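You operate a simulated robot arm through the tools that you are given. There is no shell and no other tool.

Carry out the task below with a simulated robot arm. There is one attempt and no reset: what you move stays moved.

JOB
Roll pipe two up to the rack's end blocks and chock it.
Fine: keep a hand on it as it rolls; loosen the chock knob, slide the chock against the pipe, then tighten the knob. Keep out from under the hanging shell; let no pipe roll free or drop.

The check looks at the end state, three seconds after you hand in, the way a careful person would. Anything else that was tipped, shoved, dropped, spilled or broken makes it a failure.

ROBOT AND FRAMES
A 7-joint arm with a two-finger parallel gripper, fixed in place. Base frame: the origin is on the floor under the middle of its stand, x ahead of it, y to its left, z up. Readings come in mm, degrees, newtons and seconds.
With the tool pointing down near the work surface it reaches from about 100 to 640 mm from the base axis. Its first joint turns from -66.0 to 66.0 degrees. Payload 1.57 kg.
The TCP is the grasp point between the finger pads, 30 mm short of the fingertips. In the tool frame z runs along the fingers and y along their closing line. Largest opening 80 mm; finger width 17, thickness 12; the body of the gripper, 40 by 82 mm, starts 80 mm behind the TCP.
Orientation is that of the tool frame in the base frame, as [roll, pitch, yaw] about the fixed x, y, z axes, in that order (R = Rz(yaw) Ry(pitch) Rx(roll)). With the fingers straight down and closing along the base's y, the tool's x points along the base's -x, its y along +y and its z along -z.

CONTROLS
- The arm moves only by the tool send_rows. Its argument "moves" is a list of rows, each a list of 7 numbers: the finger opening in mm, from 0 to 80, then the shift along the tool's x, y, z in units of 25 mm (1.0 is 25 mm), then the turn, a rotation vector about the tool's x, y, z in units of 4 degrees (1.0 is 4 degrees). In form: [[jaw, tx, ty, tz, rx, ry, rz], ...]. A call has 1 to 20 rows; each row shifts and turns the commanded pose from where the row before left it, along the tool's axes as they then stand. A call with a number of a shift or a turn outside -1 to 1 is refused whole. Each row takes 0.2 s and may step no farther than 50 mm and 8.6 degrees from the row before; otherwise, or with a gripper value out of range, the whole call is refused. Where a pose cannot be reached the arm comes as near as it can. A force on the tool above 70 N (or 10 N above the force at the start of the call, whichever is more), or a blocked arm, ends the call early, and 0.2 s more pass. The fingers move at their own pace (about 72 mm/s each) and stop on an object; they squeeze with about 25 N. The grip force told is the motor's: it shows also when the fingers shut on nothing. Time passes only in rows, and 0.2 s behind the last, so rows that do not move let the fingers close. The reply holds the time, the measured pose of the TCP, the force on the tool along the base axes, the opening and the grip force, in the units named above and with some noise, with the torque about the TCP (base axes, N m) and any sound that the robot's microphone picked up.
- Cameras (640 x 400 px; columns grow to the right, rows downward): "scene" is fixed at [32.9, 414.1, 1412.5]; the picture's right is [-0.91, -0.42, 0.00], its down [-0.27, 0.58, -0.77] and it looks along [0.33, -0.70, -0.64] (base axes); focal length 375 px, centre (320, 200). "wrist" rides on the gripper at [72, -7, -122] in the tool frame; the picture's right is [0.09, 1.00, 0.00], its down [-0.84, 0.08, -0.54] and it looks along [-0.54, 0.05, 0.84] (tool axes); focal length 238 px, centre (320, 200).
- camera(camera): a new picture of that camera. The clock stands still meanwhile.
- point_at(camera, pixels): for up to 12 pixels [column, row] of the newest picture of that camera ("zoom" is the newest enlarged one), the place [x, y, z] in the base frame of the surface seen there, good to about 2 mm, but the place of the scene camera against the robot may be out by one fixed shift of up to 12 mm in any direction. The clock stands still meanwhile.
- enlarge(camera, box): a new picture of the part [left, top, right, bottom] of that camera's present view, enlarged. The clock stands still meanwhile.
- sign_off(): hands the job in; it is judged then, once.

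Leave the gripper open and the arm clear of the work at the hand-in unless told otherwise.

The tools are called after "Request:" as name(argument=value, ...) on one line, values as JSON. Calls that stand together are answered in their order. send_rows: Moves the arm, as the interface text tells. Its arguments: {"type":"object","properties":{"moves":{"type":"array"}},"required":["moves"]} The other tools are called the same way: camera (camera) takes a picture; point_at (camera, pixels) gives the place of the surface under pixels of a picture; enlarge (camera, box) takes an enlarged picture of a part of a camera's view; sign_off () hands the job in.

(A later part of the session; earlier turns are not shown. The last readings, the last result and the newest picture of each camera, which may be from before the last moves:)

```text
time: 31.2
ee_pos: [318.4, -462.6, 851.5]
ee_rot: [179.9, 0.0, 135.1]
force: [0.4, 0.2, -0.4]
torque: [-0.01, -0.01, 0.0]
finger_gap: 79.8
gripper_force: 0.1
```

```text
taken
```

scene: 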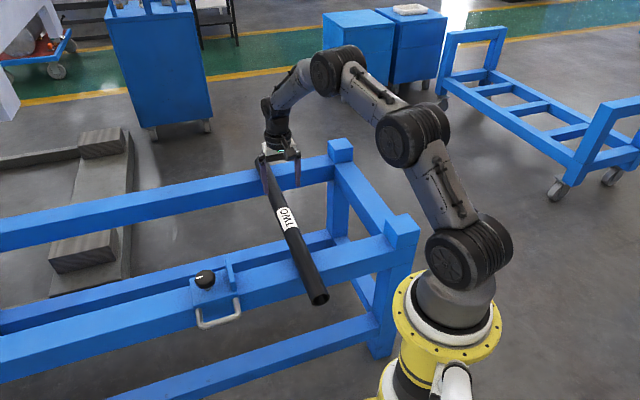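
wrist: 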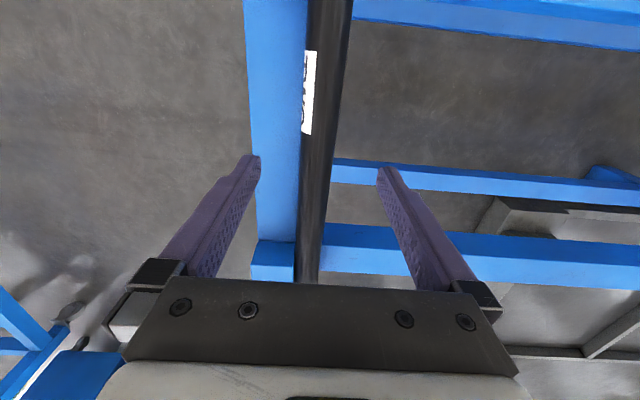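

The pipe is untouched against the far block. Now I'll travel at z≈850 along the rack to above the chock (u≈360, v≈368).

Request:
send_rows(moves=[[80, 0.374, 0.95, 0, 0, 0, 0], [80, 0.374, 0.95, 0, 0, 0, 0], [80, 0.374, 0.95, 0, 0, 0, 0], [80, 0.374, 0.95, 0, 0, 0, 0], [80, 0.374, 0.95, 0, 0, 0, 0], [80, 0.374, 0.95, 0, 0, 0, 0], [80, 0.374, 0.95, 0, 0, 0, 0], [80, 0.374, 0.95, 0, 0, 0, 0], [80, 0.374, 0.95, 0, 0, 0, 0], [80, 0.374, 0.95, 0, 0, 0, 0], [80, 0.374, 0.95, 0, 0, 0, 0], [80, 0.374, 0.95, 0, 0, 0, 0], [80, 0.374, 0.95, 0, 0, 0, 0], [80, 0.374, 0.95, 0, 0, 0, 0], [80, 0.374, 0.95, 0, 0, 0, 0], [80, 0.374, 0.95, 0, 0, 0, 0], [80, 0.374, 0.95, 0, 0, 0, 0], [80, 0.374, 0.95, 0, 0, 0, 0], [80, 0.374, 0.95, 0, 0, 0, 0], [80, 0.374, 0.95, 0, 0, 0, 0]])

Request:
camera(camera="wrist")

Request:
camera(camera="scene")

```text
time: 35.4
ee_pos: [525.0, 5.9, 851.8]
ee_rot: [-179.9, -0.1, 135.0]
force: [0.0, 1.0, -0.3]
torque: [0.03, 0.02, 0.0]
finger_gap: 80.1
gripper_force: 0.0
```

```text
taken
```

wrist: 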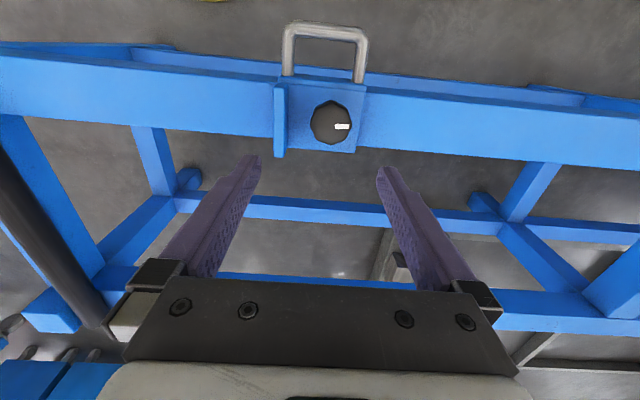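

```text
taken
```

scene: 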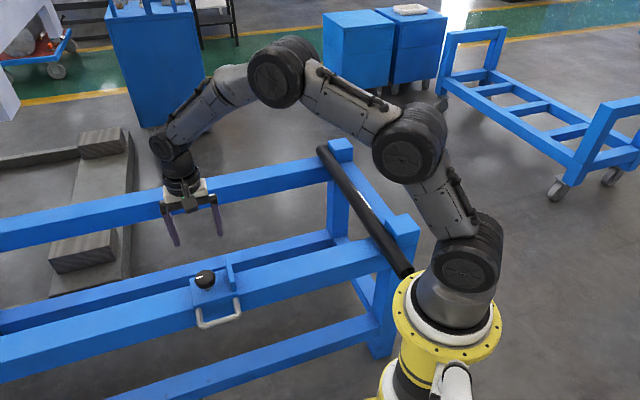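

The pipe still rests against both blocks. The chock with the knob is at (331,122) in the wrist view, the white mark pointing right (+u). I'll zoom in and measure it.

Request:
enlarge(camera="wrist", box=[260, 10, 400, 170])

Request:
point_at(camera="zoom", pixels=[[320, 280], [270, 285], [375, 285], [320, 235], [322, 328], [345, 290], [210, 330], [225, 230], [290, 350], [400, 230], [320, 50], [270, 120]])

```text
2.50 times, centred on (330, 90) of wrist
```

zoom: 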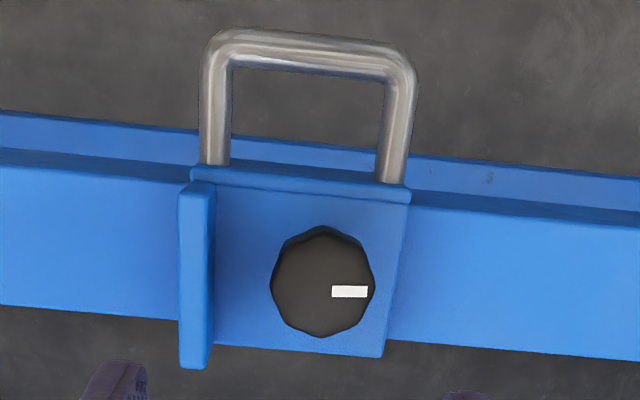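

```text
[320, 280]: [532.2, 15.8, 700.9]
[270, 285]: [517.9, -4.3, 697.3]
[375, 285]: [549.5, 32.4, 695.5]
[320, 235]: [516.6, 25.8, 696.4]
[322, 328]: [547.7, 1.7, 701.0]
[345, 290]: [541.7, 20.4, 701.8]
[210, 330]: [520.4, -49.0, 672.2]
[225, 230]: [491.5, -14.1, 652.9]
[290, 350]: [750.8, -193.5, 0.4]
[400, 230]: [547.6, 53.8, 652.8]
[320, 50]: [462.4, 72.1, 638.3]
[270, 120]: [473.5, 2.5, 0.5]
```

The octagonal knob's centre is about (532.5, 15) (u≈387, v≈366), top z≈701, with vertices along u and v. I'll centre above it, turn the tool 22.5° so the pads meet flats, narrow the jaw to 64 mm (to clear the upright plate), and come down to z≈765 for a check.

Request:
send_rows(moves=[[80, 0.02, 0.464, 0.5, 0, 0, 0], [74, 0, 0, 0.6, 0, 0, 0.9375], [70, 0, 0, 0.6, 0, 0, 0.9375], [66, 0, 0, 0.6, 0, 0, 0.9375], [64, 0, 0, 0.6, 0, 0, 0.9375], [64, 0, 0, 0.4, 0, 0, 0.9375], [64, 0, 0, 0.18, 0, 0, 0.9375], [64, 0, 0, 0, 0, 0, 0]])

Request:
camera(camera="wrist")

Request:
enlarge(camera="scene", box=[140, 180, 280, 340])

```text
time: 37.2
ee_pos: [532.0, 14.2, 762.8]
ee_rot: [-180.0, 0.0, 112.3]
force: [-0.1, 0.3, -0.4]
torque: [0.0, -0.01, 0.03]
finger_gap: 64.0
gripper_force: 0.1
```

```text
taken
```

wrist: 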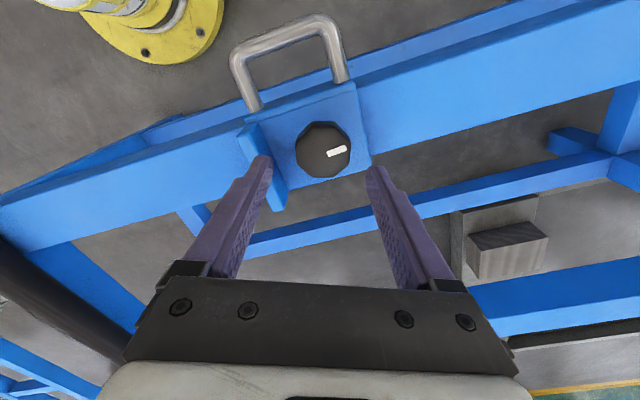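

```text
2.50 times, centred on (210, 260) of scene
```

zoom: 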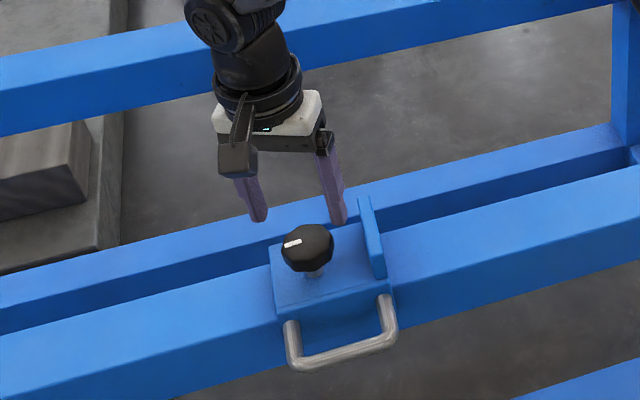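

Now I'm closer; the knob is at (323,150) in the wrist view. I'll re-measure its rim and the upright plate from here.

Request:
point_at(camera="wrist", pixels=[[322, 150], [299, 152], [348, 148], [321, 126], [326, 174], [345, 149], [256, 150], [275, 195], [262, 125], [275, 150], [355, 100], [362, 160]])

Request:
enlarge(camera="wrist", box=[220, 90, 400, 210])

```text
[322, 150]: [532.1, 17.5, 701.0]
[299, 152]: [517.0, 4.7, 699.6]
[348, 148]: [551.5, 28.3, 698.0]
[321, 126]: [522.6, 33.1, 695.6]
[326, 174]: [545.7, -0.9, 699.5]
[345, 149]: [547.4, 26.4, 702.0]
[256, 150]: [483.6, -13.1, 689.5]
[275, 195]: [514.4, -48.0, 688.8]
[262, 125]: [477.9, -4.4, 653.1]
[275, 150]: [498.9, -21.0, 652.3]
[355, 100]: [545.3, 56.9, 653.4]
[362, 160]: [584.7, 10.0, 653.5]
```

```text
3.33 times, centred on (310, 150) of wrist
```

zoom: 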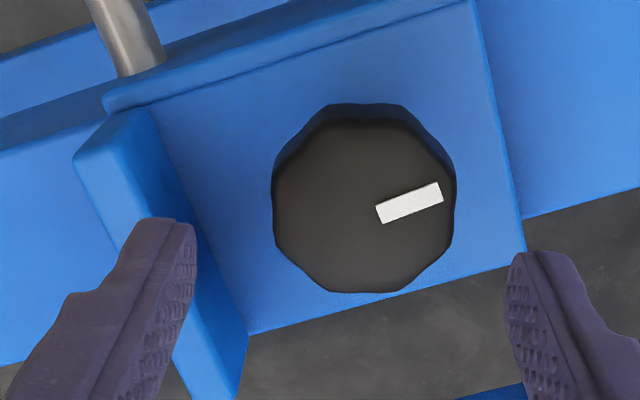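

The knob centre refines to (534.2, 16.3), about 43 mm across, and its flats face the pads. I'll correct 3 mm, descend to TCP z≈690 (tips ≈7 mm above the chock body), jaw at 64.

Request:
send_rows(moves=[[64, 0.044, 0.113, 0, 0, 0, 0], [64, 0, 0, 0.8, 0, 0, 0], [64, 0, 0, 0.8, 0, 0, 0], [64, 0, 0, 0.7, 0, 0, 0], [64, 0, 0, 0.4, 0, 0, 0], [64, 0, 0, 0.2, 0, 0, 0], [64, 0, 0, 0, 0, 0, 0]])

Request:
camera(camera="wrist")

Request:
enlarge(camera="scene", box=[160, 220, 270, 340])

```text
time: 38.8
ee_pos: [533.4, 13.6, 690.5]
ee_rot: [180.0, 0.0, 112.5]
force: [0.4, -0.3, 0.1]
torque: [-0.01, 0.0, -0.01]
finger_gap: 64.4
gripper_force: 0.0
```

```text
taken
```

wrist: 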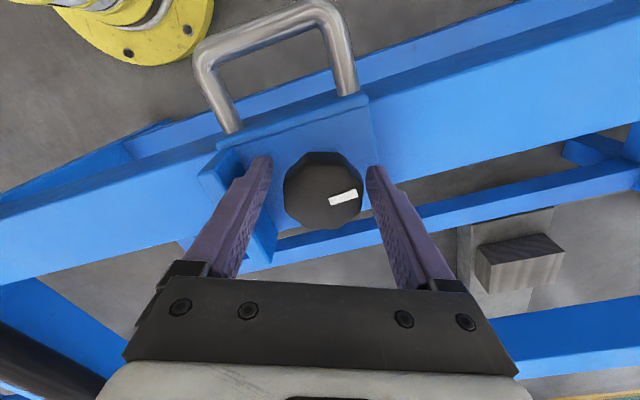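

```text
3.33 times, centred on (215, 280) of scene
```

zoom: 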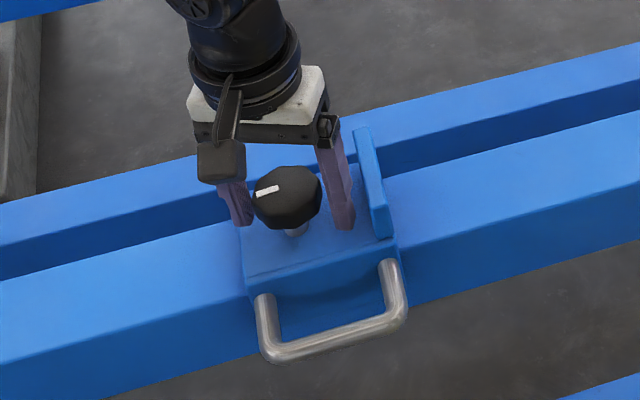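

The fingers straddle the knob. I'll re-measure the rim once more to centre precisely before closing.

Request:
point_at(camera="wrist", pixels=[[288, 195], [359, 190], [322, 163], [325, 224], [300, 170], [350, 215], [300, 218], [348, 168]])

```text
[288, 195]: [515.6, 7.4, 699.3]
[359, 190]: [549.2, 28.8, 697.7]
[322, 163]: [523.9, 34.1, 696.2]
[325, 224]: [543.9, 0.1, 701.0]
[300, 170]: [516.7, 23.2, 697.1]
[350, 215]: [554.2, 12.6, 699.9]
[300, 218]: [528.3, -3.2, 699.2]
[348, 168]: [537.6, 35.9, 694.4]
```

The knob centre averages (533.7, 17.4); I'm about 3.5 mm off along tool x. I'll correct and close on the knob.

Request:
send_rows(moves=[[64, 0.136, 0.07, 0, 0, 0, 0], [56, 0, 0, 0, 0, 0, 0], [48, 0, 0, 0, 0, 0, 0], [42, 0, 0, 0, 0, 0, 0], [36, 0, 0, 0, 0, 0, 0], [30, 0, 0, 0, 0, 0, 0], [30, 0, 0, 0, 0, 0, 0]])

Request:
camera(camera="wrist")

```text
time: 40.4
ee_pos: [533.6, 18.6, 691.4]
ee_rot: [180.0, 0.0, 112.6]
force: [0.3, 1.9, -0.3]
torque: [-0.03, -0.1, -0.06]
finger_gap: 47.1
gripper_force: 45.5
```

```text
taken
```

wrist: 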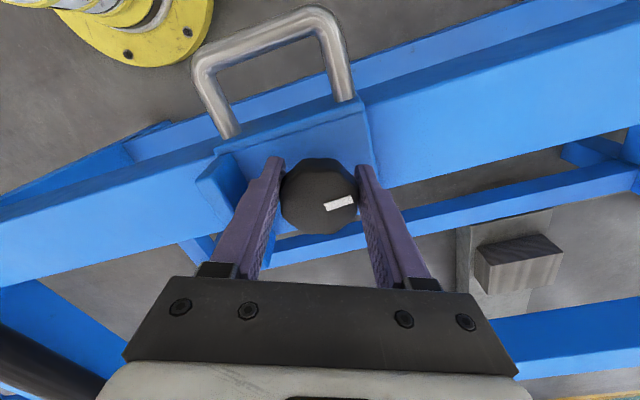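

The jaws hold the knob at 47 mm. I'll try the usual loosening direction, counter-clockwise seen from above (tool rz negative), 12° first, watching the torque.

Request:
send_rows(moves=[[30, 0, 0, 0, 0, 0, -0.5], [30, 0, 0, 0, 0, 0, -0.75], [30, 0, 0, 0, 0, 0, -0.75], [30, 0, 0, 0, 0, 0, -1]])

Request:
camera(camera="wrist")

```text
time: 41.4
ee_pos: [533.5, 17.5, 690.9]
ee_rot: [-179.7, -0.1, 124.6]
force: [-22.3, -5.4, 19.9]
torque: [-0.52, -0.83, -0.13]
finger_gap: 46.5
gripper_force: 44.9
```

```text
taken
```

wrist: 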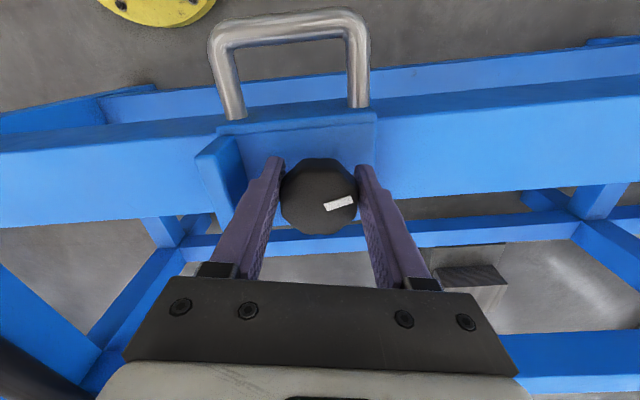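

The knob turned with the tool (mark stays fixed in the wrist view) with little twist torque, but a side force of -22 N in x and +20 N in z built up, so my axis is slightly off the knob's. I'll ease the tool about 1 mm in -x and 1 mm up to relieve it.

Request:
send_rows(moves=[[30, 0.016, -0.037, -0.04, 0, 0, 0], [30, 0, 0, 0, 0, 0, 0]])

```text
time: 42.0
ee_pos: [532.3, 18.2, 691.5]
ee_rot: [-179.9, -0.1, 124.5]
force: [-12.2, -5.0, 8.0]
torque: [0.61, 0.66, -0.11]
finger_gap: 46.7
gripper_force: 45.4
```

The forces halved. One more small easing the same way, then continue turning.

Request:
send_rows(moves=[[30, 0.011, -0.048, -0.024, 0, 0, 0], [30, 0, 0, 0, 0, 0, 0]])

```text
time: 42.6
ee_pos: [531.7, 18.1, 690.8]
ee_rot: [-179.9, 0.0, 124.5]
force: [1.8, -0.6, -12.4]
torque: [0.38, 0.3, -0.03]
finger_gap: 46.8
gripper_force: 45.5
```

Side force is gone. I'll turn another 16° counter-clockwise and watch.

Request:
send_rows(moves=[[30, 0, 0, 0.01, 0, 0, -1], [30, 0, 0, 0, 0, 0, -1], [30, 0, 0, 0, 0, 0, -1], [30, 0, 0, 0, 0, 0, -1]])

```text
time: 43.6
ee_pos: [530.3, 17.5, 690.8]
ee_rot: [-179.7, -0.2, 140.5]
force: [-10.7, -6.9, -9.7]
torque: [-0.24, -1.28, -0.1]
finger_gap: 46.8
gripper_force: 44.9
```

Twist torque is still tiny (-0.1 N m). I'll check the picture to see that the knob really turns and isn't slipping in the pads.

Request:
enlarge(camera="wrist", box=[180, 0, 420, 250])

Request:
enlarge(camera="scene", box=[160, 220, 270, 340])

```text
1.60 times, centred on (300, 125) of wrist
```

zoom: 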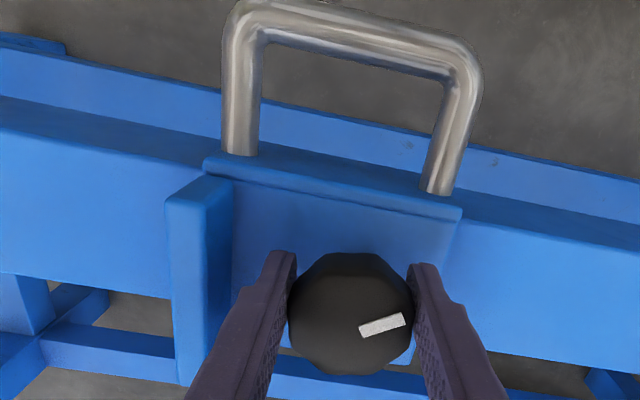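

```text
3.33 times, centred on (215, 280) of scene
```

zoom: 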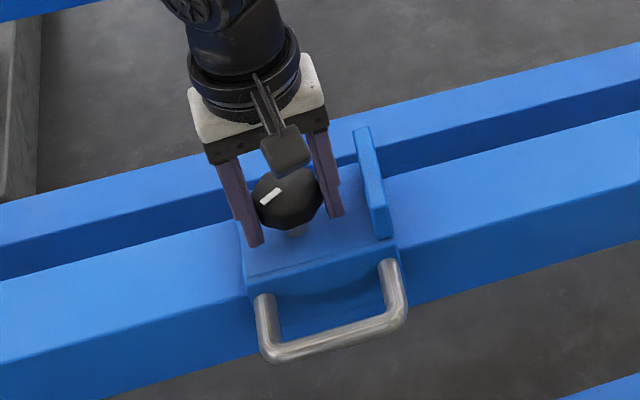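

The mark turns with the jaws — knob is rotating counter-clockwise freely. I'll continue another 20° with a small centring correction.

Request:
send_rows(moves=[[30, 0.016, -0.044, 0, 0, 0, -1], [30, 0, 0, 0, 0, 0, -1], [30, 0, 0, 0, 0, 0, -1], [30, 0, 0, 0, 0, 0, -1], [30, 0, 0, 0, 0, 0, -1]])

```text
time: 44.8
ee_pos: [529.2, 15.3, 689.5]
ee_rot: [-179.9, -0.2, 160.5]
force: [-7.8, -26.7, -17.5]
torque: [0.15, -0.3, -0.17]
finger_gap: 46.8
gripper_force: 45.0
```

Side force rose to about 27 N in -y, so something is off-centre. I'll measure where the knob and chock are now before turning more.

Request:
camera(camera="wrist")

Request:
camera(camera="scene")

Request:
enlarge(camera="scene", box=[160, 220, 270, 340])

```text
taken
```

wrist: 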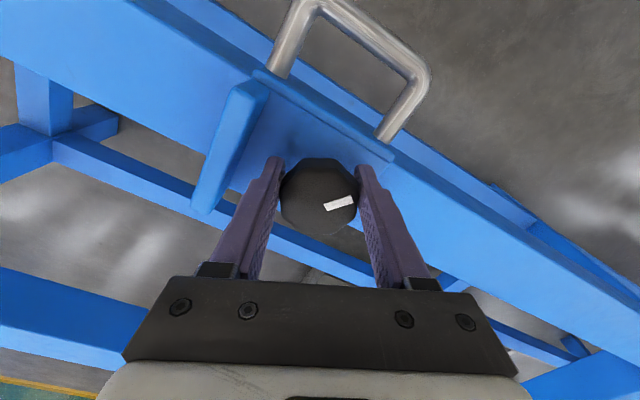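

```text
taken
```

scene: 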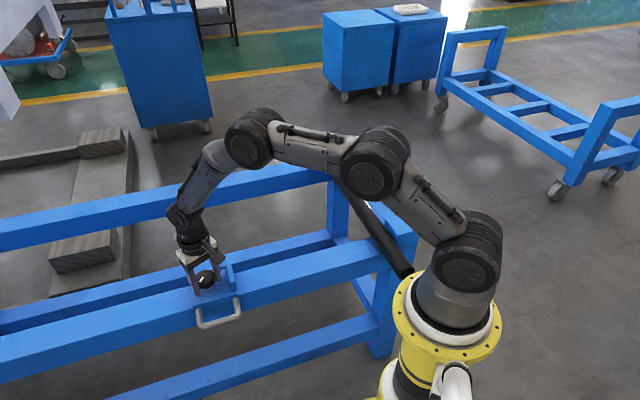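

```text
3.33 times, centred on (215, 280) of scene
```

zoom: 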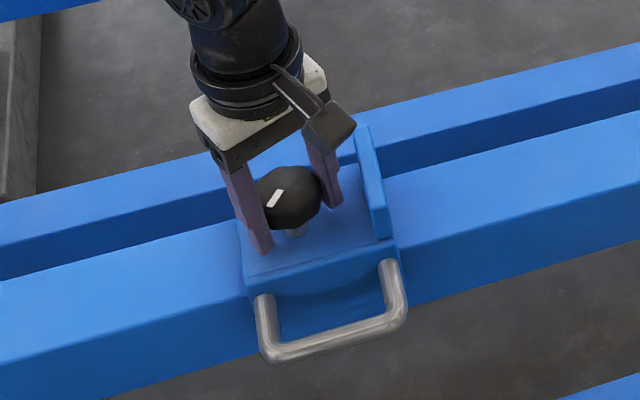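

The chock body hasn't moved; the knob has turned about 48°. I'll read the knob rim again to find its true axis.

Request:
point_at(camera="wrist", pixels=[[286, 200], [355, 200], [320, 167], [320, 230], [300, 175], [345, 220], [300, 220], [345, 175]])

Request:
point_at(camera="zoom", pixels=[[290, 190], [300, 175], [278, 198], [245, 245], [380, 235], [372, 185]])

```text
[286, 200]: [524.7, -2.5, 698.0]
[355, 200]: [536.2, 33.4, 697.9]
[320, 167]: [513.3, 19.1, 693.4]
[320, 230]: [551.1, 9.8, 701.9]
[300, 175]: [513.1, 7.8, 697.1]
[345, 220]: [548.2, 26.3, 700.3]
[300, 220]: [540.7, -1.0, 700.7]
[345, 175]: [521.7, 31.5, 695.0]
```

```text
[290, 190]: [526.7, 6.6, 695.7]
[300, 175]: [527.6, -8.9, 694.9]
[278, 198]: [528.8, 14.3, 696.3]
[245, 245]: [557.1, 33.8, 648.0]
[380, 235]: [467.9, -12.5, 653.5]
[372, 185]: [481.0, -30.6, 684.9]
```

Combining the grip readings at different angles, the knob axis is really at about (535.5, 14): I gripped it ~5 mm off along the pads' width, which makes turning shove sideways. I'll open the jaws, read the pose, recentre and regrip.

Request:
send_rows(moves=[[48, 0, -0.06, 0, 0, 0, 0], [54, 0, 0, 0, 0, 0, 0], [60, 0, 0, 0, 0, 0, 0], [64, 0, 0, 0, 0, 0, 0], [64, 0, 0, 0, 0, 0, 0]])

Request:
camera(camera="wrist")

```text
time: 46.0
ee_pos: [530.1, 17.1, 692.0]
ee_rot: [-180.0, 0.0, 160.5]
force: [0.0, -0.2, 0.7]
torque: [0.0, 0.02, -0.02]
finger_gap: 64.1
gripper_force: 0.0
```

```text
taken
```

wrist: 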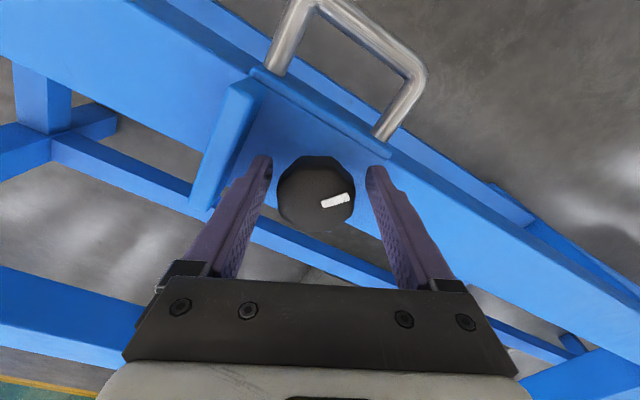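

Unforced TCP reads (530.1, 17.1). The white mark is radial, so reading points along it gives a good cross-check of the knob axis; mark ends are near (324,204) and (348,197).

Request:
point_at(camera="wrist", pixels=[[324, 204], [330, 202], [336, 200], [342, 198], [348, 196], [281, 190], [351, 190], [315, 229], [315, 165]])

Request:
enlarge(camera="wrist", box=[260, 140, 380, 250])

```text
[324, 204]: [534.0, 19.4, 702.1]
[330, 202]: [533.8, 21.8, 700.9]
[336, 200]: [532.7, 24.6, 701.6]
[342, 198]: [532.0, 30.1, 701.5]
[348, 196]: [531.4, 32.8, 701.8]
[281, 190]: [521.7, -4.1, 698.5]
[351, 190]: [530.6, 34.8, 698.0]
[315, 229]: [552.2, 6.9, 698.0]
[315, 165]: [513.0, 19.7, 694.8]
```

```text
3.64 times, centred on (320, 195) of wrist
```

zoom: 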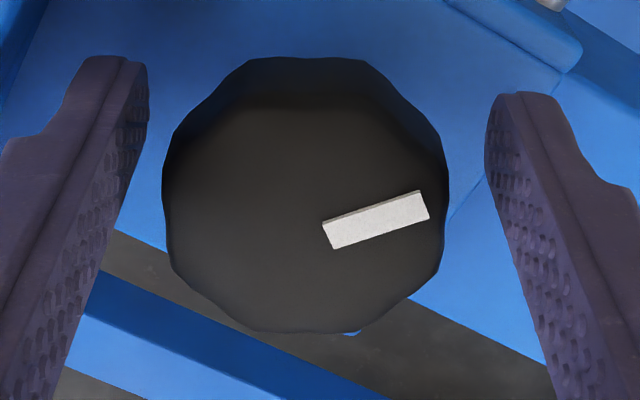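

The mark's two directions cross near (535, 14.5), so I need about -5 mm along tool x and -2 mm along tool y. I'll shift, then regrip the knob.

Request:
send_rows(moves=[[64, -0.1, -0.044, 0, 0, 0, 0], [64, -0.1, -0.044, 0.03, 0, 0, 0], [64, 0, 0, 0, 0, 0, 0], [56, 0, 0, 0, 0, 0, 0], [48, 0, 0, 0, 0, 0, 0], [40, 0, 0, 0, 0, 0, 0], [30, 0, 0, 0, 0, 0, 0], [30, 0, 0, 0, 0, 0, 0]])

Request:
enlarge(camera="wrist", box=[260, 140, 380, 250])

```text
time: 47.8
ee_pos: [535.3, 13.3, 690.2]
ee_rot: [180.0, 0.1, 160.5]
force: [0.0, -6.0, -0.1]
torque: [0.03, 0.21, 0.02]
finger_gap: 46.7
gripper_force: 45.4
```

```text
3.64 times, centred on (320, 195) of wrist
```

zoom: 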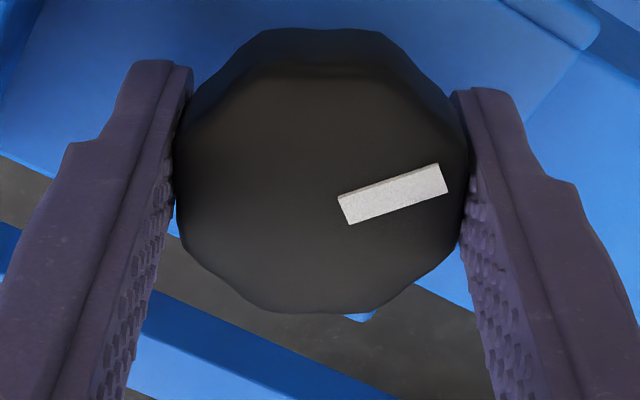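

Regripped with TCP at (535.3, 13.3) and only 6 N sideways. I'll turn another 20° counter-clockwise and compare forces.

Request:
send_rows(moves=[[30, 0, -0.02, 0, 0, 0, -1], [30, 0, 0, 0, 0, 0, -1], [30, 0, 0, 0, 0, 0, -1], [30, 0, 0, 0, 0, 0, -1], [30, 0, 0, 0, 0, 0, -1]])

```text
time: 49.0
ee_pos: [535.0, 11.5, 690.3]
ee_rot: [-180.0, -0.1, -179.4]
force: [-2.5, -0.4, -3.6]
torque: [0.33, -1.01, 0.0]
finger_gap: 47.0
gripper_force: 45.2
```

Very low forces now. Turned about 68° so far; I'll continue another 40°.

Request:
send_rows(moves=[[30, 0, 0, 0, 0, 0, -1], [30, 0, 0, 0, 0, 0, -1], [30, 0, 0, 0, 0, 0, -1], [30, 0, 0, 0, 0, 0, -1], [30, 0, 0, 0, 0, 0, -1], [30, 0, 0, 0, 0, 0, -1], [30, 0, 0, 0, 0, 0, -1], [30, 0, 0, 0, 0, 0, -1], [30, 0, 0, 0, 0, 0, -1], [30, 0, 0, 0, 0, 0, -1]])

Request:
camera(camera="wrist")

Request:
enlarge(camera="scene", box=[160, 220, 270, 340])

```text
time: 51.2
ee_pos: [535.6, 12.7, 692.4]
ee_rot: [-179.9, 0.0, -139.5]
force: [1.9, -10.6, -2.5]
torque: [0.29, -0.79, 0.02]
finger_gap: 46.8
gripper_force: 44.9
```

```text
taken
```

wrist: 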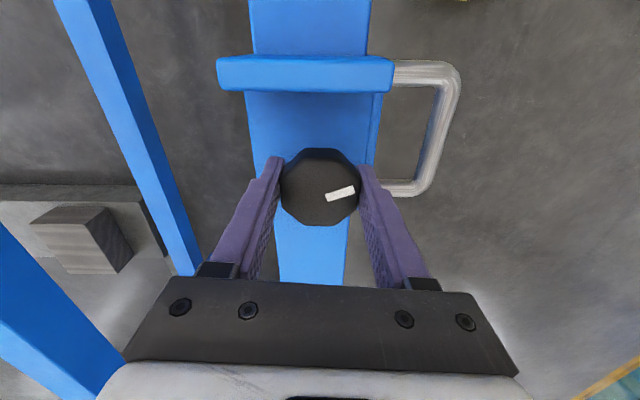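

```text
3.33 times, centred on (215, 280) of scene
```

zoom: 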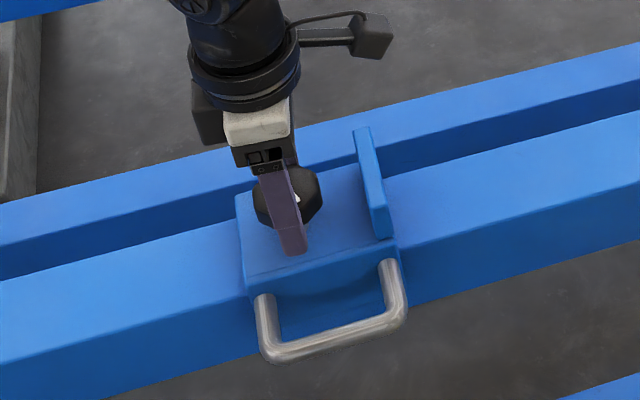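

The knob has now turned about 108° with almost no torque. I'll test whether the chock is free by nudging it 3 mm toward the pipe (tool +x is about -u now) while holding the knob.

Request:
send_rows(moves=[[30, 0.06, -0.005, 0, 0, 0, 0], [30, 0.06, -0.005, 0, 0, 0, 0], [30, 0, 0, 0, 0, 0, 0]])

```text
time: 52.0
ee_pos: [533.4, 10.3, 691.7]
ee_rot: [-179.9, 0.1, -139.6]
force: [11.9, -8.8, -9.7]
torque: [0.35, -0.38, -0.03]
finger_gap: 46.6
gripper_force: 45.4
```

The tool moved 3 mm with only ~8 N change along the rail, so the chock may be sliding. I'll go 8 mm more and check the handle in the scene (it was at zoom (260,300)).

Request:
send_rows(moves=[[30, 0.08, -0.006, 0, 0, 0, 0], [30, 0.08, -0.006, 0, 0, 0, 0], [30, 0.08, -0.006, 0, 0, 0, 0], [30, 0.08, -0.006, 0, 0, 0, 0], [30, 0, 0, 0, 0, 0, 0]])

Request:
enlarge(camera="scene", box=[160, 220, 270, 340])

```text
time: 53.2
ee_pos: [528.4, 4.1, 691.3]
ee_rot: [-179.9, 0.0, -139.5]
force: [21.5, -19.8, -10.5]
torque: [-0.19, 0.96, -0.01]
finger_gap: 46.8
gripper_force: 44.5
```

```text
3.33 times, centred on (215, 280) of scene
```

zoom: 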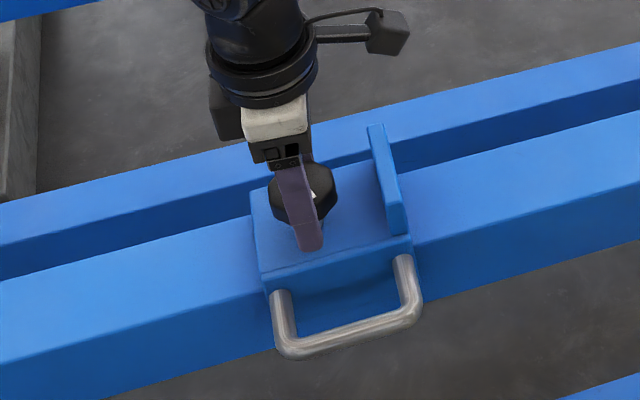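

The chock is moving with the tool — it's free (rail-direction force ≈1 N). There's ~29 N sideways across the rail, so I'll shift ~1.5 mm in +v to relieve, then slide 60 mm along the rail holding the knob.

Request:
send_rows(moves=[[30, 0, -0.06, 0, 0, 0, 0], [30, 0.2, -0.0157, 0, 0, 0, 0], [30, 0.3, -0.0235, 0, 0, 0, 0], [30, 0.4, -0.0313, 0, 0, 0, 0], [30, 0.4, -0.0313, 0, 0, 0, 0], [30, 0.4, -0.0313, 0, 0, 0, 0], [30, 0.4, -0.0313, 0, 0, 0, 0], [30, 0.3, -0.0235, 0, 0, 0, 0], [30, 0, 0, 0, 0, 0, 0]])

Request:
enlarge(camera="scene", box=[160, 180, 300, 340])

```text
time: 55.2
ee_pos: [484.0, -39.2, 691.3]
ee_rot: [179.9, 0.0, -139.4]
force: [-9.7, 13.8, 24.3]
torque: [0.32, -0.62, 0.03]
finger_gap: 46.7
gripper_force: 44.9
```

```text
2.50 times, centred on (230, 260) of scene
```

zoom: 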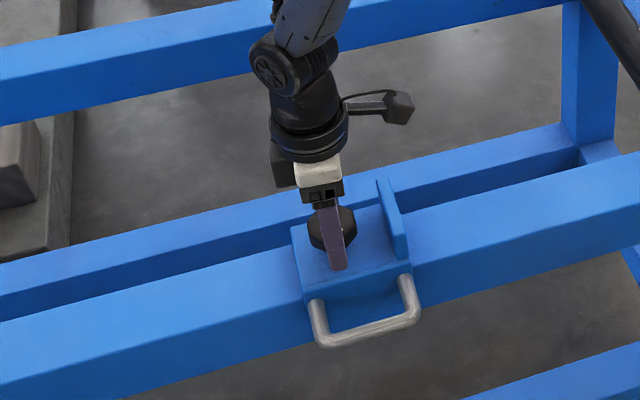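

The chock slides nicely along the rail. I'll trim about 1 mm for the -17 N side and +24 N vertical forces, and slide another ~100 mm.

Request:
send_rows(moves=[[30, 0.2, 0.03, -0.04, 0, 0, 0], [30, 0.4, -0.0313, 0, 0, 0, 0], [30, 0.4, -0.0313, 0, 0, 0, 0], [30, 0.4, -0.0313, 0, 0, 0, 0], [30, 0.4, -0.0313, 0, 0, 0, 0], [30, 0.4, -0.0313, 0, 0, 0, 0], [30, 0.4, -0.0313, 0, 0, 0, 0], [30, 0.4, -0.0313, 0, 0, 0, 0], [30, 0.4, -0.0313, 0, 0, 0, 0], [30, 0.4, -0.0313, 0, 0, 0, 0], [30, 0.2, -0.0157, 0, 0, 0, 0], [30, 0, 0, 0, 0, 0, 0]])

Request:
camera(camera="scene")

```text
time: 57.8
ee_pos: [412.1, -109.7, 690.5]
ee_rot: [-180.0, 0.0, -139.5]
force: [12.1, -11.4, -34.7]
torque: [0.1, -0.02, 0.0]
finger_gap: 46.7
gripper_force: 45.0
```

```text
taken
```

scene: 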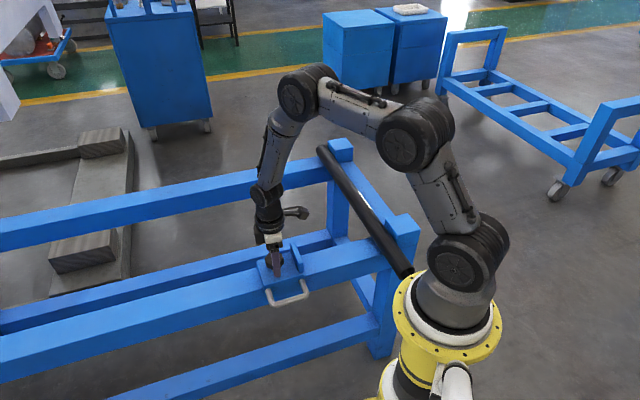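

All fine: chock at u≈214, pipe undisturbed. I'll trim 1.5 mm down and 1 mm sideways, and slide another ~130 mm.

Request:
send_rows(moves=[[30, 0.2, -0.05, 0.05, 0, 0, 0], [30, 0.4, -0.0313, 0, 0, 0, 0], [30, 0.4, -0.0313, 0, 0, 0, 0], [30, 0.4, -0.0313, 0, 0, 0, 0], [30, 0.4, -0.0313, 0, 0, 0, 0], [30, 0.4, -0.0313, 0, 0, 0, 0], [30, 0.4, -0.0313, 0, 0, 0, 0], [30, 0.4, -0.0313, 0, 0, 0, 0], [30, 0.4, -0.0313, 0, 0, 0, 0], [30, 0.4, -0.0313, 0, 0, 0, 0], [30, 0.4, -0.0313, 0, 0, 0, 0], [30, 0.4, -0.0313, 0, 0, 0, 0], [30, 0.4, -0.0313, 0, 0, 0, 0], [30, 0.2, -0.0157, 0, 0, 0, 0], [30, 0, 0, 0, 0, 0, 0]])

Request:
camera(camera="wrist")

Request:
enlarge(camera="scene", box=[230, 130, 440, 310])

```text
time: 61.0
ee_pos: [320.9, -202.7, 689.7]
ee_rot: [180.0, 0.1, -139.5]
force: [2.8, -5.7, -35.7]
torque: [-0.91, -0.68, -0.03]
finger_gap: 46.7
gripper_force: 44.9
```

```text
taken
```

wrist: 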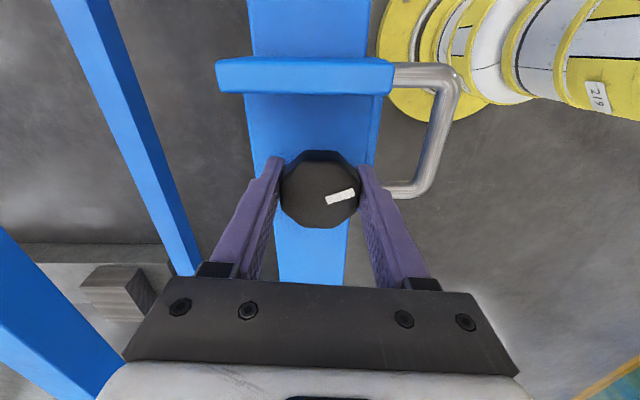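

```text
2.22 times, centred on (335, 220) of scene
```

zoom: 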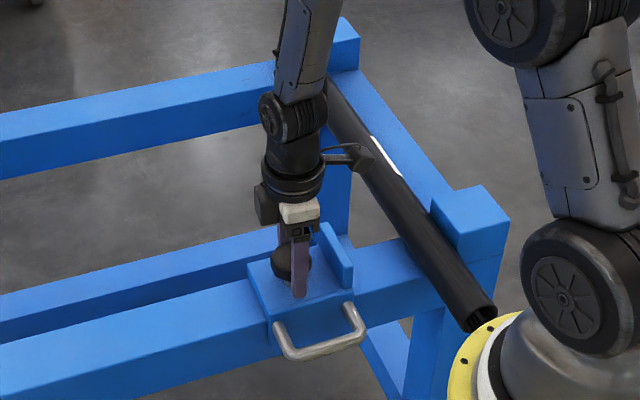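

The chock is at u≈84, about 90 mm from contact. I'll lower the tool ~1.7 mm to relieve the downward pull and slide ~70 mm more.

Request:
send_rows(moves=[[30, 0.2, -0.02, 0.07, 0, 0, 0], [30, 0.4, -0.0313, 0, 0, 0, 0], [30, 0.4, -0.0313, 0, 0, 0, 0], [30, 0.4, -0.0313, 0, 0, 0, 0], [30, 0.4, -0.0313, 0, 0, 0, 0], [30, 0.4, -0.0313, 0, 0, 0, 0], [30, 0.3, -0.0235, 0, 0, 0, 0], [30, 0.2, -0.0157, 0, 0, 0, 0], [30, 0, 0, 0, 0, 0, 0]])

Request:
camera(camera="wrist")

Request:
enlarge(camera="scene", box=[280, 150, 440, 310])

```text
time: 63.0
ee_pos: [274.8, -251.0, 691.5]
ee_rot: [179.9, 0.0, -139.5]
force: [-4.6, 6.7, -12.7]
torque: [-0.26, 0.38, 0.01]
finger_gap: 46.7
gripper_force: 45.0
```

```text
taken
```

wrist: 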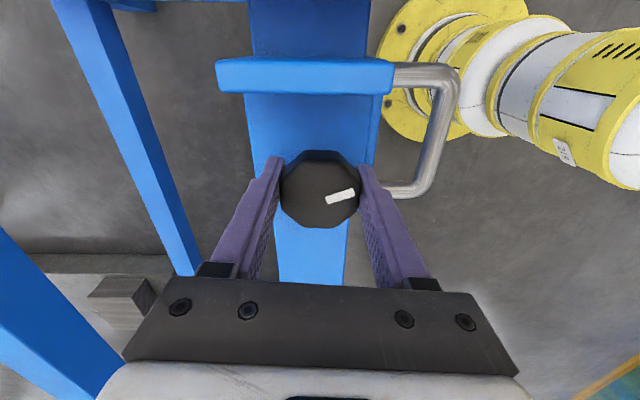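

```text
2.50 times, centred on (360, 230) of scene
```

zoom: 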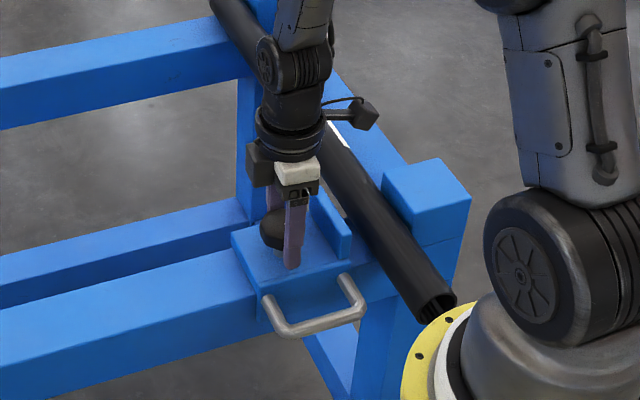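

About 25 mm remain to contact. I'll slide 17 mm slower, then check.

Request:
send_rows(moves=[[30, 0.12, -0.01, 0.02, 0, 0, 0], [30, 0.2, -0.0157, 0, 0, 0, 0], [30, 0.2, -0.0157, 0, 0, 0, 0], [30, 0.12, -0.0094, 0, 0, 0, 0], [30, 0.06, -0.0047, 0, 0, 0, 0], [30, 0, 0, 0, 0, 0, 0]])

Request:
enlarge(camera="scene", box=[320, 200, 420, 300])

```text
time: 64.4
ee_pos: [261.4, -262.1, 689.8]
ee_rot: [179.9, 0.0, -139.5]
force: [-13.3, 14.4, 27.0]
torque: [-0.15, 0.13, 0.03]
finger_gap: 46.8
gripper_force: 44.9
```

```text
4.00 times, centred on (370, 250) of scene
```

zoom: 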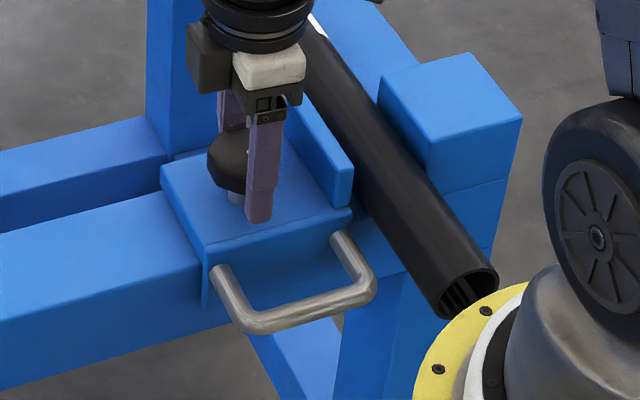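

The plate is a few mm from the pipe (TCP u≈-0.5, expecting contact near -8). I'll trim the side/vertical force and creep on in 1 mm rows.

Request:
send_rows(moves=[[30, 0.04, 0.045, -0.045, 0, 0, 0], [30, 0.04, -0.003, 0, 0, 0, 0], [30, 0.04, -0.003, 0, 0, 0, 0], [30, 0.04, -0.003, 0, 0, 0, 0], [30, 0, 0, 0, 0, 0, 0]])

Request:
enlarge(camera="scene", box=[340, 220, 400, 280])

```text
time: 65.6
ee_pos: [259.8, -264.9, 689.8]
ee_rot: [179.9, 0.0, -139.5]
force: [-10.6, 14.5, 27.4]
torque: [-0.04, -0.38, 0.06]
finger_gap: 46.6
gripper_force: 45.0
```

```text
6.67 times, centred on (370, 250) of scene
```

zoom: 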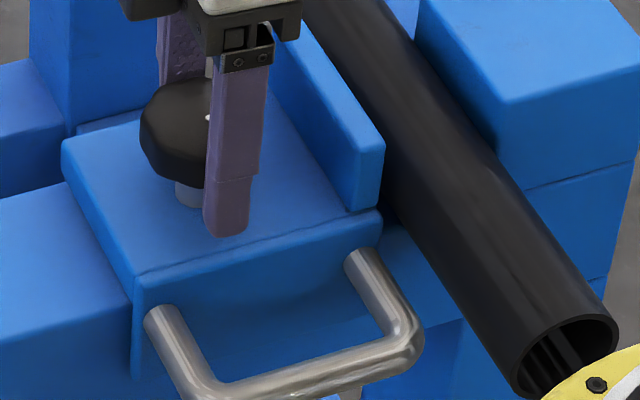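

Still a small gap. I'll creep 4 mm more.

Request:
send_rows(moves=[[30, 0.04, 0.02, -0.03, 0, 0, 0], [30, 0.04, -0.003, 0, 0, 0, 0], [30, 0.04, -0.003, 0, 0, 0, 0], [30, 0.04, -0.003, 0, 0, 0, 0], [30, 0, 0, 0, 0, 0, 0]])

Request:
enlarge(camera="scene", box=[340, 220, 400, 280])

```text
time: 66.8
ee_pos: [254.8, -268.6, 690.3]
ee_rot: [-179.9, 0.1, -139.4]
force: [4.4, -1.6, -10.5]
torque: [0.49, 0.53, -0.01]
finger_gap: 46.7
gripper_force: 44.9
```

```text
6.67 times, centred on (370, 250) of scene
```

zoom: 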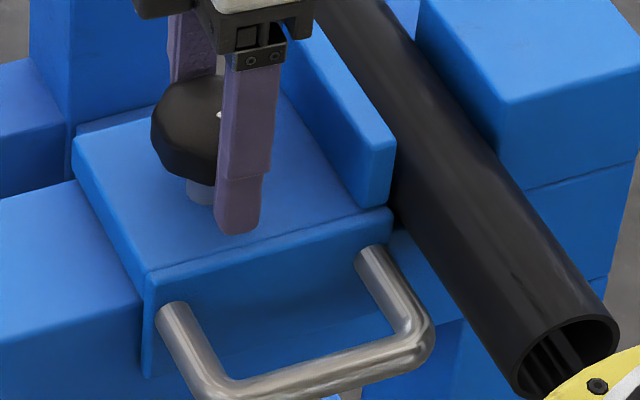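

The plate looks almost touching. I'll creep 2 mm more, watching for a rise in the +u force.

Request:
send_rows(moves=[[30, 0.04, -0.003, 0, 0, 0, 0], [30, 0.04, -0.003, 0, 0, 0, 0], [30, 0, 0, 0, 0, 0, 0]])

Request:
enlarge(camera="scene", box=[340, 220, 400, 280])

```text
time: 67.6
ee_pos: [254.1, -267.7, 689.9]
ee_rot: [-179.9, -0.1, -139.5]
force: [1.6, 0.2, -2.2]
torque: [-0.18, -0.57, 0.03]
finger_gap: 46.6
gripper_force: 45.1
```

```text
6.67 times, centred on (370, 250) of scene
```

zoom: 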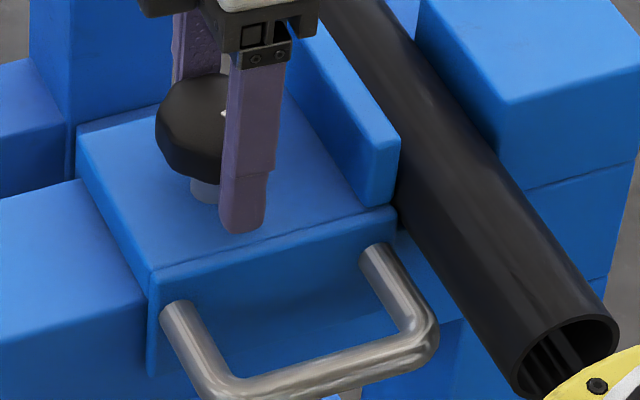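

No contact force yet. I'll continue 3 mm more in 1 mm rows.

Request:
send_rows(moves=[[30, 0.04, -0.003, 0, 0, 0, 0], [30, 0.04, -0.003, 0, 0, 0, 0], [30, 0.04, -0.003, 0, 0, 0, 0], [30, 0, 0, 0, 0, 0, 0]])

Request:
enlarge(camera="scene", box=[340, 220, 400, 280])

Request:
point_at(camera="zoom", pixels=[[385, 140], [390, 160], [360, 100], [400, 180], [410, 190], [425, 200], [440, 160], [470, 160], [480, 100], [500, 140]])

```text
time: 68.6
ee_pos: [253.2, -270.8, 689.7]
ee_rot: [-179.9, 0.0, -139.5]
force: [27.2, 23.0, 2.4]
torque: [0.09, -0.04, 0.0]
finger_gap: 46.7
gripper_force: 45.0
```

```text
6.67 times, centred on (370, 250) of scene
```

zoom: 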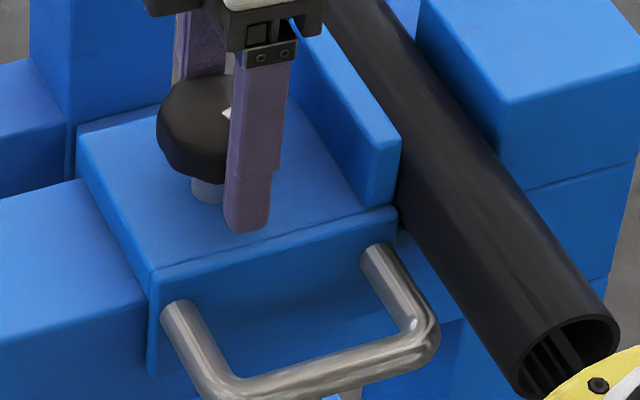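

```text
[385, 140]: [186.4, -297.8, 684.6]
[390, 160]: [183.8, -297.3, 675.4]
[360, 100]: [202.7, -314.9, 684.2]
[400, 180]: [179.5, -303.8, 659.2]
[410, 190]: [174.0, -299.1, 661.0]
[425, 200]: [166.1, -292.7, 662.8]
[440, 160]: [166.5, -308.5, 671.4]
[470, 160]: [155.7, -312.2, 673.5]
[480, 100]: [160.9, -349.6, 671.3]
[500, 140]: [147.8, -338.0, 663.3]
```

Contact: +35 N along the rail and the chock stopped moving, so the plate is pressing the pipe against the blocks. I'll ease to a light press (1 mm back) and start tightening the knob clockwise (tool rz positive), 40° first.

Request:
send_rows(moves=[[30, -0.04, 0.003, 0, 0, 0, 0], [30, 0, 0, 0, 0, 0, 1], [30, 0, 0, 0, 0, 0, 1], [30, 0, 0, 0, 0, 0, 1], [30, 0, 0, 0, 0, 0, 1], [30, 0, 0, 0, 0, 0, 1], [30, 0, 0, 0, 0, 0, 1], [30, 0, 0, 0, 0, 0, 1], [30, 0, 0, 0, 0, 0, 1], [30, 0, 0, 0, 0, 0, 1], [30, 0, 0, 0, 0, 0, 1]])

Request:
enlarge(camera="scene", box=[330, 210, 410, 290])

```text
time: 71.0
ee_pos: [251.4, -267.6, 690.8]
ee_rot: [179.9, -0.1, -179.5]
force: [14.6, 18.5, -21.9]
torque: [-0.73, -0.66, 0.08]
finger_gap: 46.8
gripper_force: 45.1
```

```text
5.00 times, centred on (370, 250) of scene
```

zoom: 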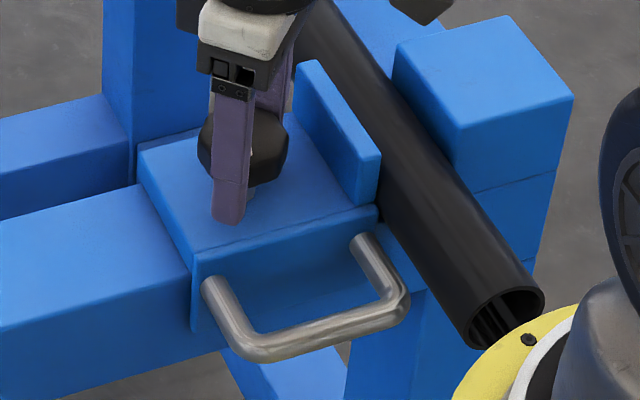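

Turned back 40°, still pressing with ~23 N along the rail. I'll continue another 40° clockwise.

Request:
send_rows(moves=[[30, 0, 0, 0.03, 0, 0, 1], [30, 0, 0, 0, 0, 0, 1], [30, 0, 0, 0, 0, 0, 1], [30, 0, 0, 0, 0, 0, 1], [30, 0, 0, 0, 0, 0, 1], [30, 0, 0, 0, 0, 0, 1], [30, 0, 0, 0, 0, 0, 1], [30, 0, 0, 0, 0, 0, 1], [30, 0, 0, 0, 0, 0, 1], [30, 0, 0, 0, 0, 0, 1]])

```text
time: 73.2
ee_pos: [252.0, -265.5, 690.9]
ee_rot: [180.0, -0.4, 140.6]
force: [22.9, 47.7, 15.4]
torque: [0.52, -0.14, 0.22]
finger_gap: 46.6
gripper_force: 45.0
```

Press force grew to ~50 N along the rail and -17 N sideways (knob slightly off my turning axis). I'll ease 2 mm back along the rail and 1 mm sideways while keeping contact.

Request:
send_rows(moves=[[30, 0.016, 0.042, -0.015, 0, 0, 0], [30, 0.016, 0.042, -0.015, 0, 0, 0], [30, 0, 0, 0, 0, 0, 0]])

```text
time: 74.0
ee_pos: [252.5, -265.6, 690.9]
ee_rot: [-180.0, -0.3, 140.5]
force: [10.4, 15.0, -20.5]
torque: [0.58, 1.04, 0.08]
finger_gap: 46.8
gripper_force: 45.2
```

Now ~18 N press. I'll turn another 20° clockwise with a small correction and watch the twist torque.

Request:
send_rows(moves=[[30, 0, 0.006, 0.01, 0, 0, 1], [30, 0, 0.006, 0, 0, 0, 1], [30, 0, 0.006, 0, 0, 0, 1], [30, 0, 0.006, 0, 0, 0, 1], [30, 0, 0.006, 0, 0, 0, 1]])

Request:
camera(camera="wrist")

```text
time: 75.2
ee_pos: [252.9, -266.8, 690.3]
ee_rot: [-179.8, -0.2, 120.6]
force: [10.7, 37.6, 3.6]
torque: [-0.52, -0.69, 0.15]
finger_gap: 46.5
gripper_force: 45.2
```

```text
taken
```

wrist: 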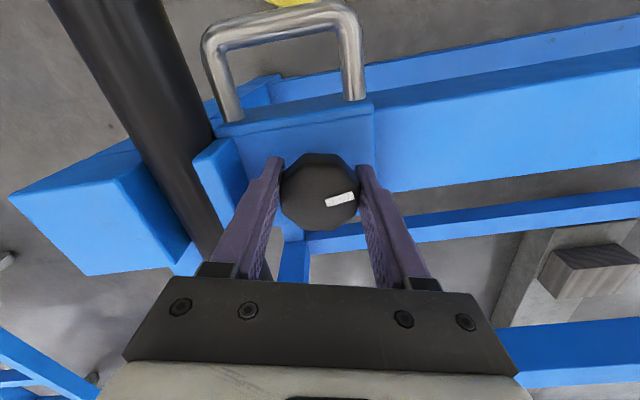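

Turned back 100° of the 108°. The plate is visibly against the pipe at about (207,165). I'll relieve ~1.5 mm of side force and go on 12° clockwise, to and slightly past the original angle, looking for torque.

Request:
send_rows(moves=[[30, 0.06, 0.02, 0, 0, 0, 0], [30, 0, 0.003, 0, 0, 0, 1], [30, 0, 0.003, 0, 0, 0, 1], [30, 0, 0.003, 0, 0, 0, 1], [30, 0, 0, 0, 0, 0, 0]])

```text
time: 76.4
ee_pos: [254.2, -264.0, 689.6]
ee_rot: [-179.9, -0.1, 108.6]
force: [11.0, 30.6, 15.2]
torque: [0.13, 0.13, 0.66]
finger_gap: 46.7
gripper_force: 45.1
```

The twist torque rose to 0.66 N m just past the original angle — the knob is biting. I'll turn 8° more to tighten firmly.

Request:
send_rows(moves=[[30, 0, 0, 0, 0, 0, 1], [30, 0, 0, 0, 0, 0, 1], [30, 0, 0, 0, 0, 0, 0]])

Request:
enlarge(camera="wrist", box=[240, 130, 400, 250])

```text
time: 77.2
ee_pos: [254.2, -267.6, 689.0]
ee_rot: [179.8, 0.4, 100.3]
force: [4.3, -5.1, -10.4]
torque: [-0.76, 0.59, 0.87]
finger_gap: 47.7
gripper_force: 45.9
```

```text
3.33 times, centred on (320, 190) of wrist
```

zoom: 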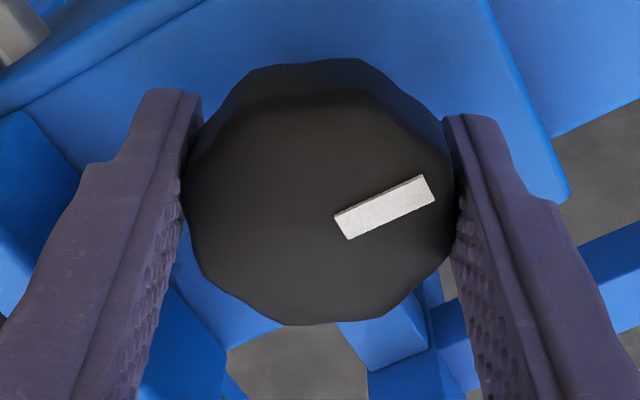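

The knob has stopped: the pads now ride on it (gap 47.7, mark turned in view) at 0.87 N m, so it is tight. I'll open the jaws straight without turning back.

Request:
send_rows(moves=[[48, 0, 0, 0, 0, 0, 0], [52, 0, 0, 0, 0, 0, 0], [58, 0, 0, 0, 0, 0, 0], [64, 0, 0, 0, 0, 0, 0], [64, 0, 0, 0, 0, 0, 0]])

Request:
camera(camera="wrist")

Request:
enlarge(camera="scene", box=[330, 210, 410, 290])

```text
time: 78.4
ee_pos: [253.6, -263.6, 690.7]
ee_rot: [-180.0, -0.1, 100.5]
force: [0.3, 0.1, 0.4]
torque: [-0.01, 0.02, -0.03]
finger_gap: 64.0
gripper_force: 0.1
```

```text
taken
```

wrist: 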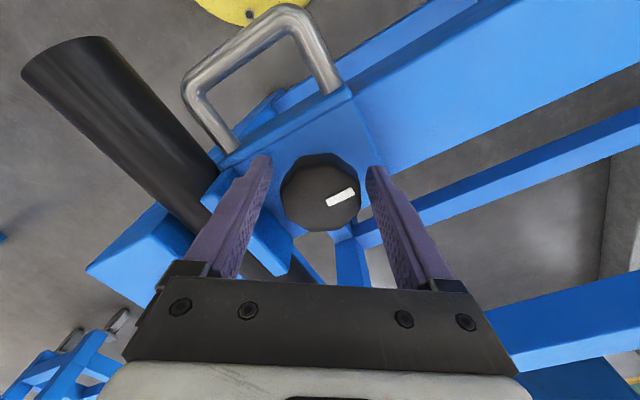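

```text
5.00 times, centred on (370, 250) of scene
```

zoom: 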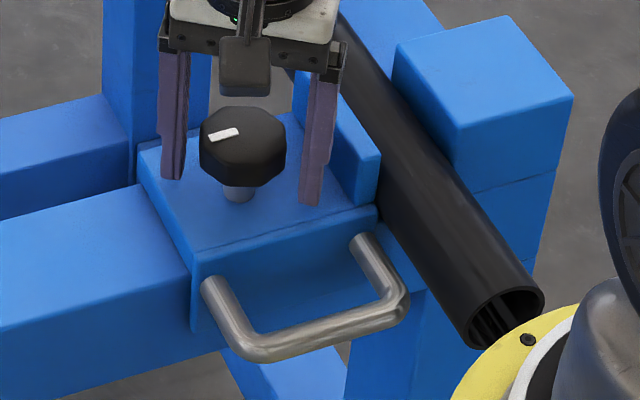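

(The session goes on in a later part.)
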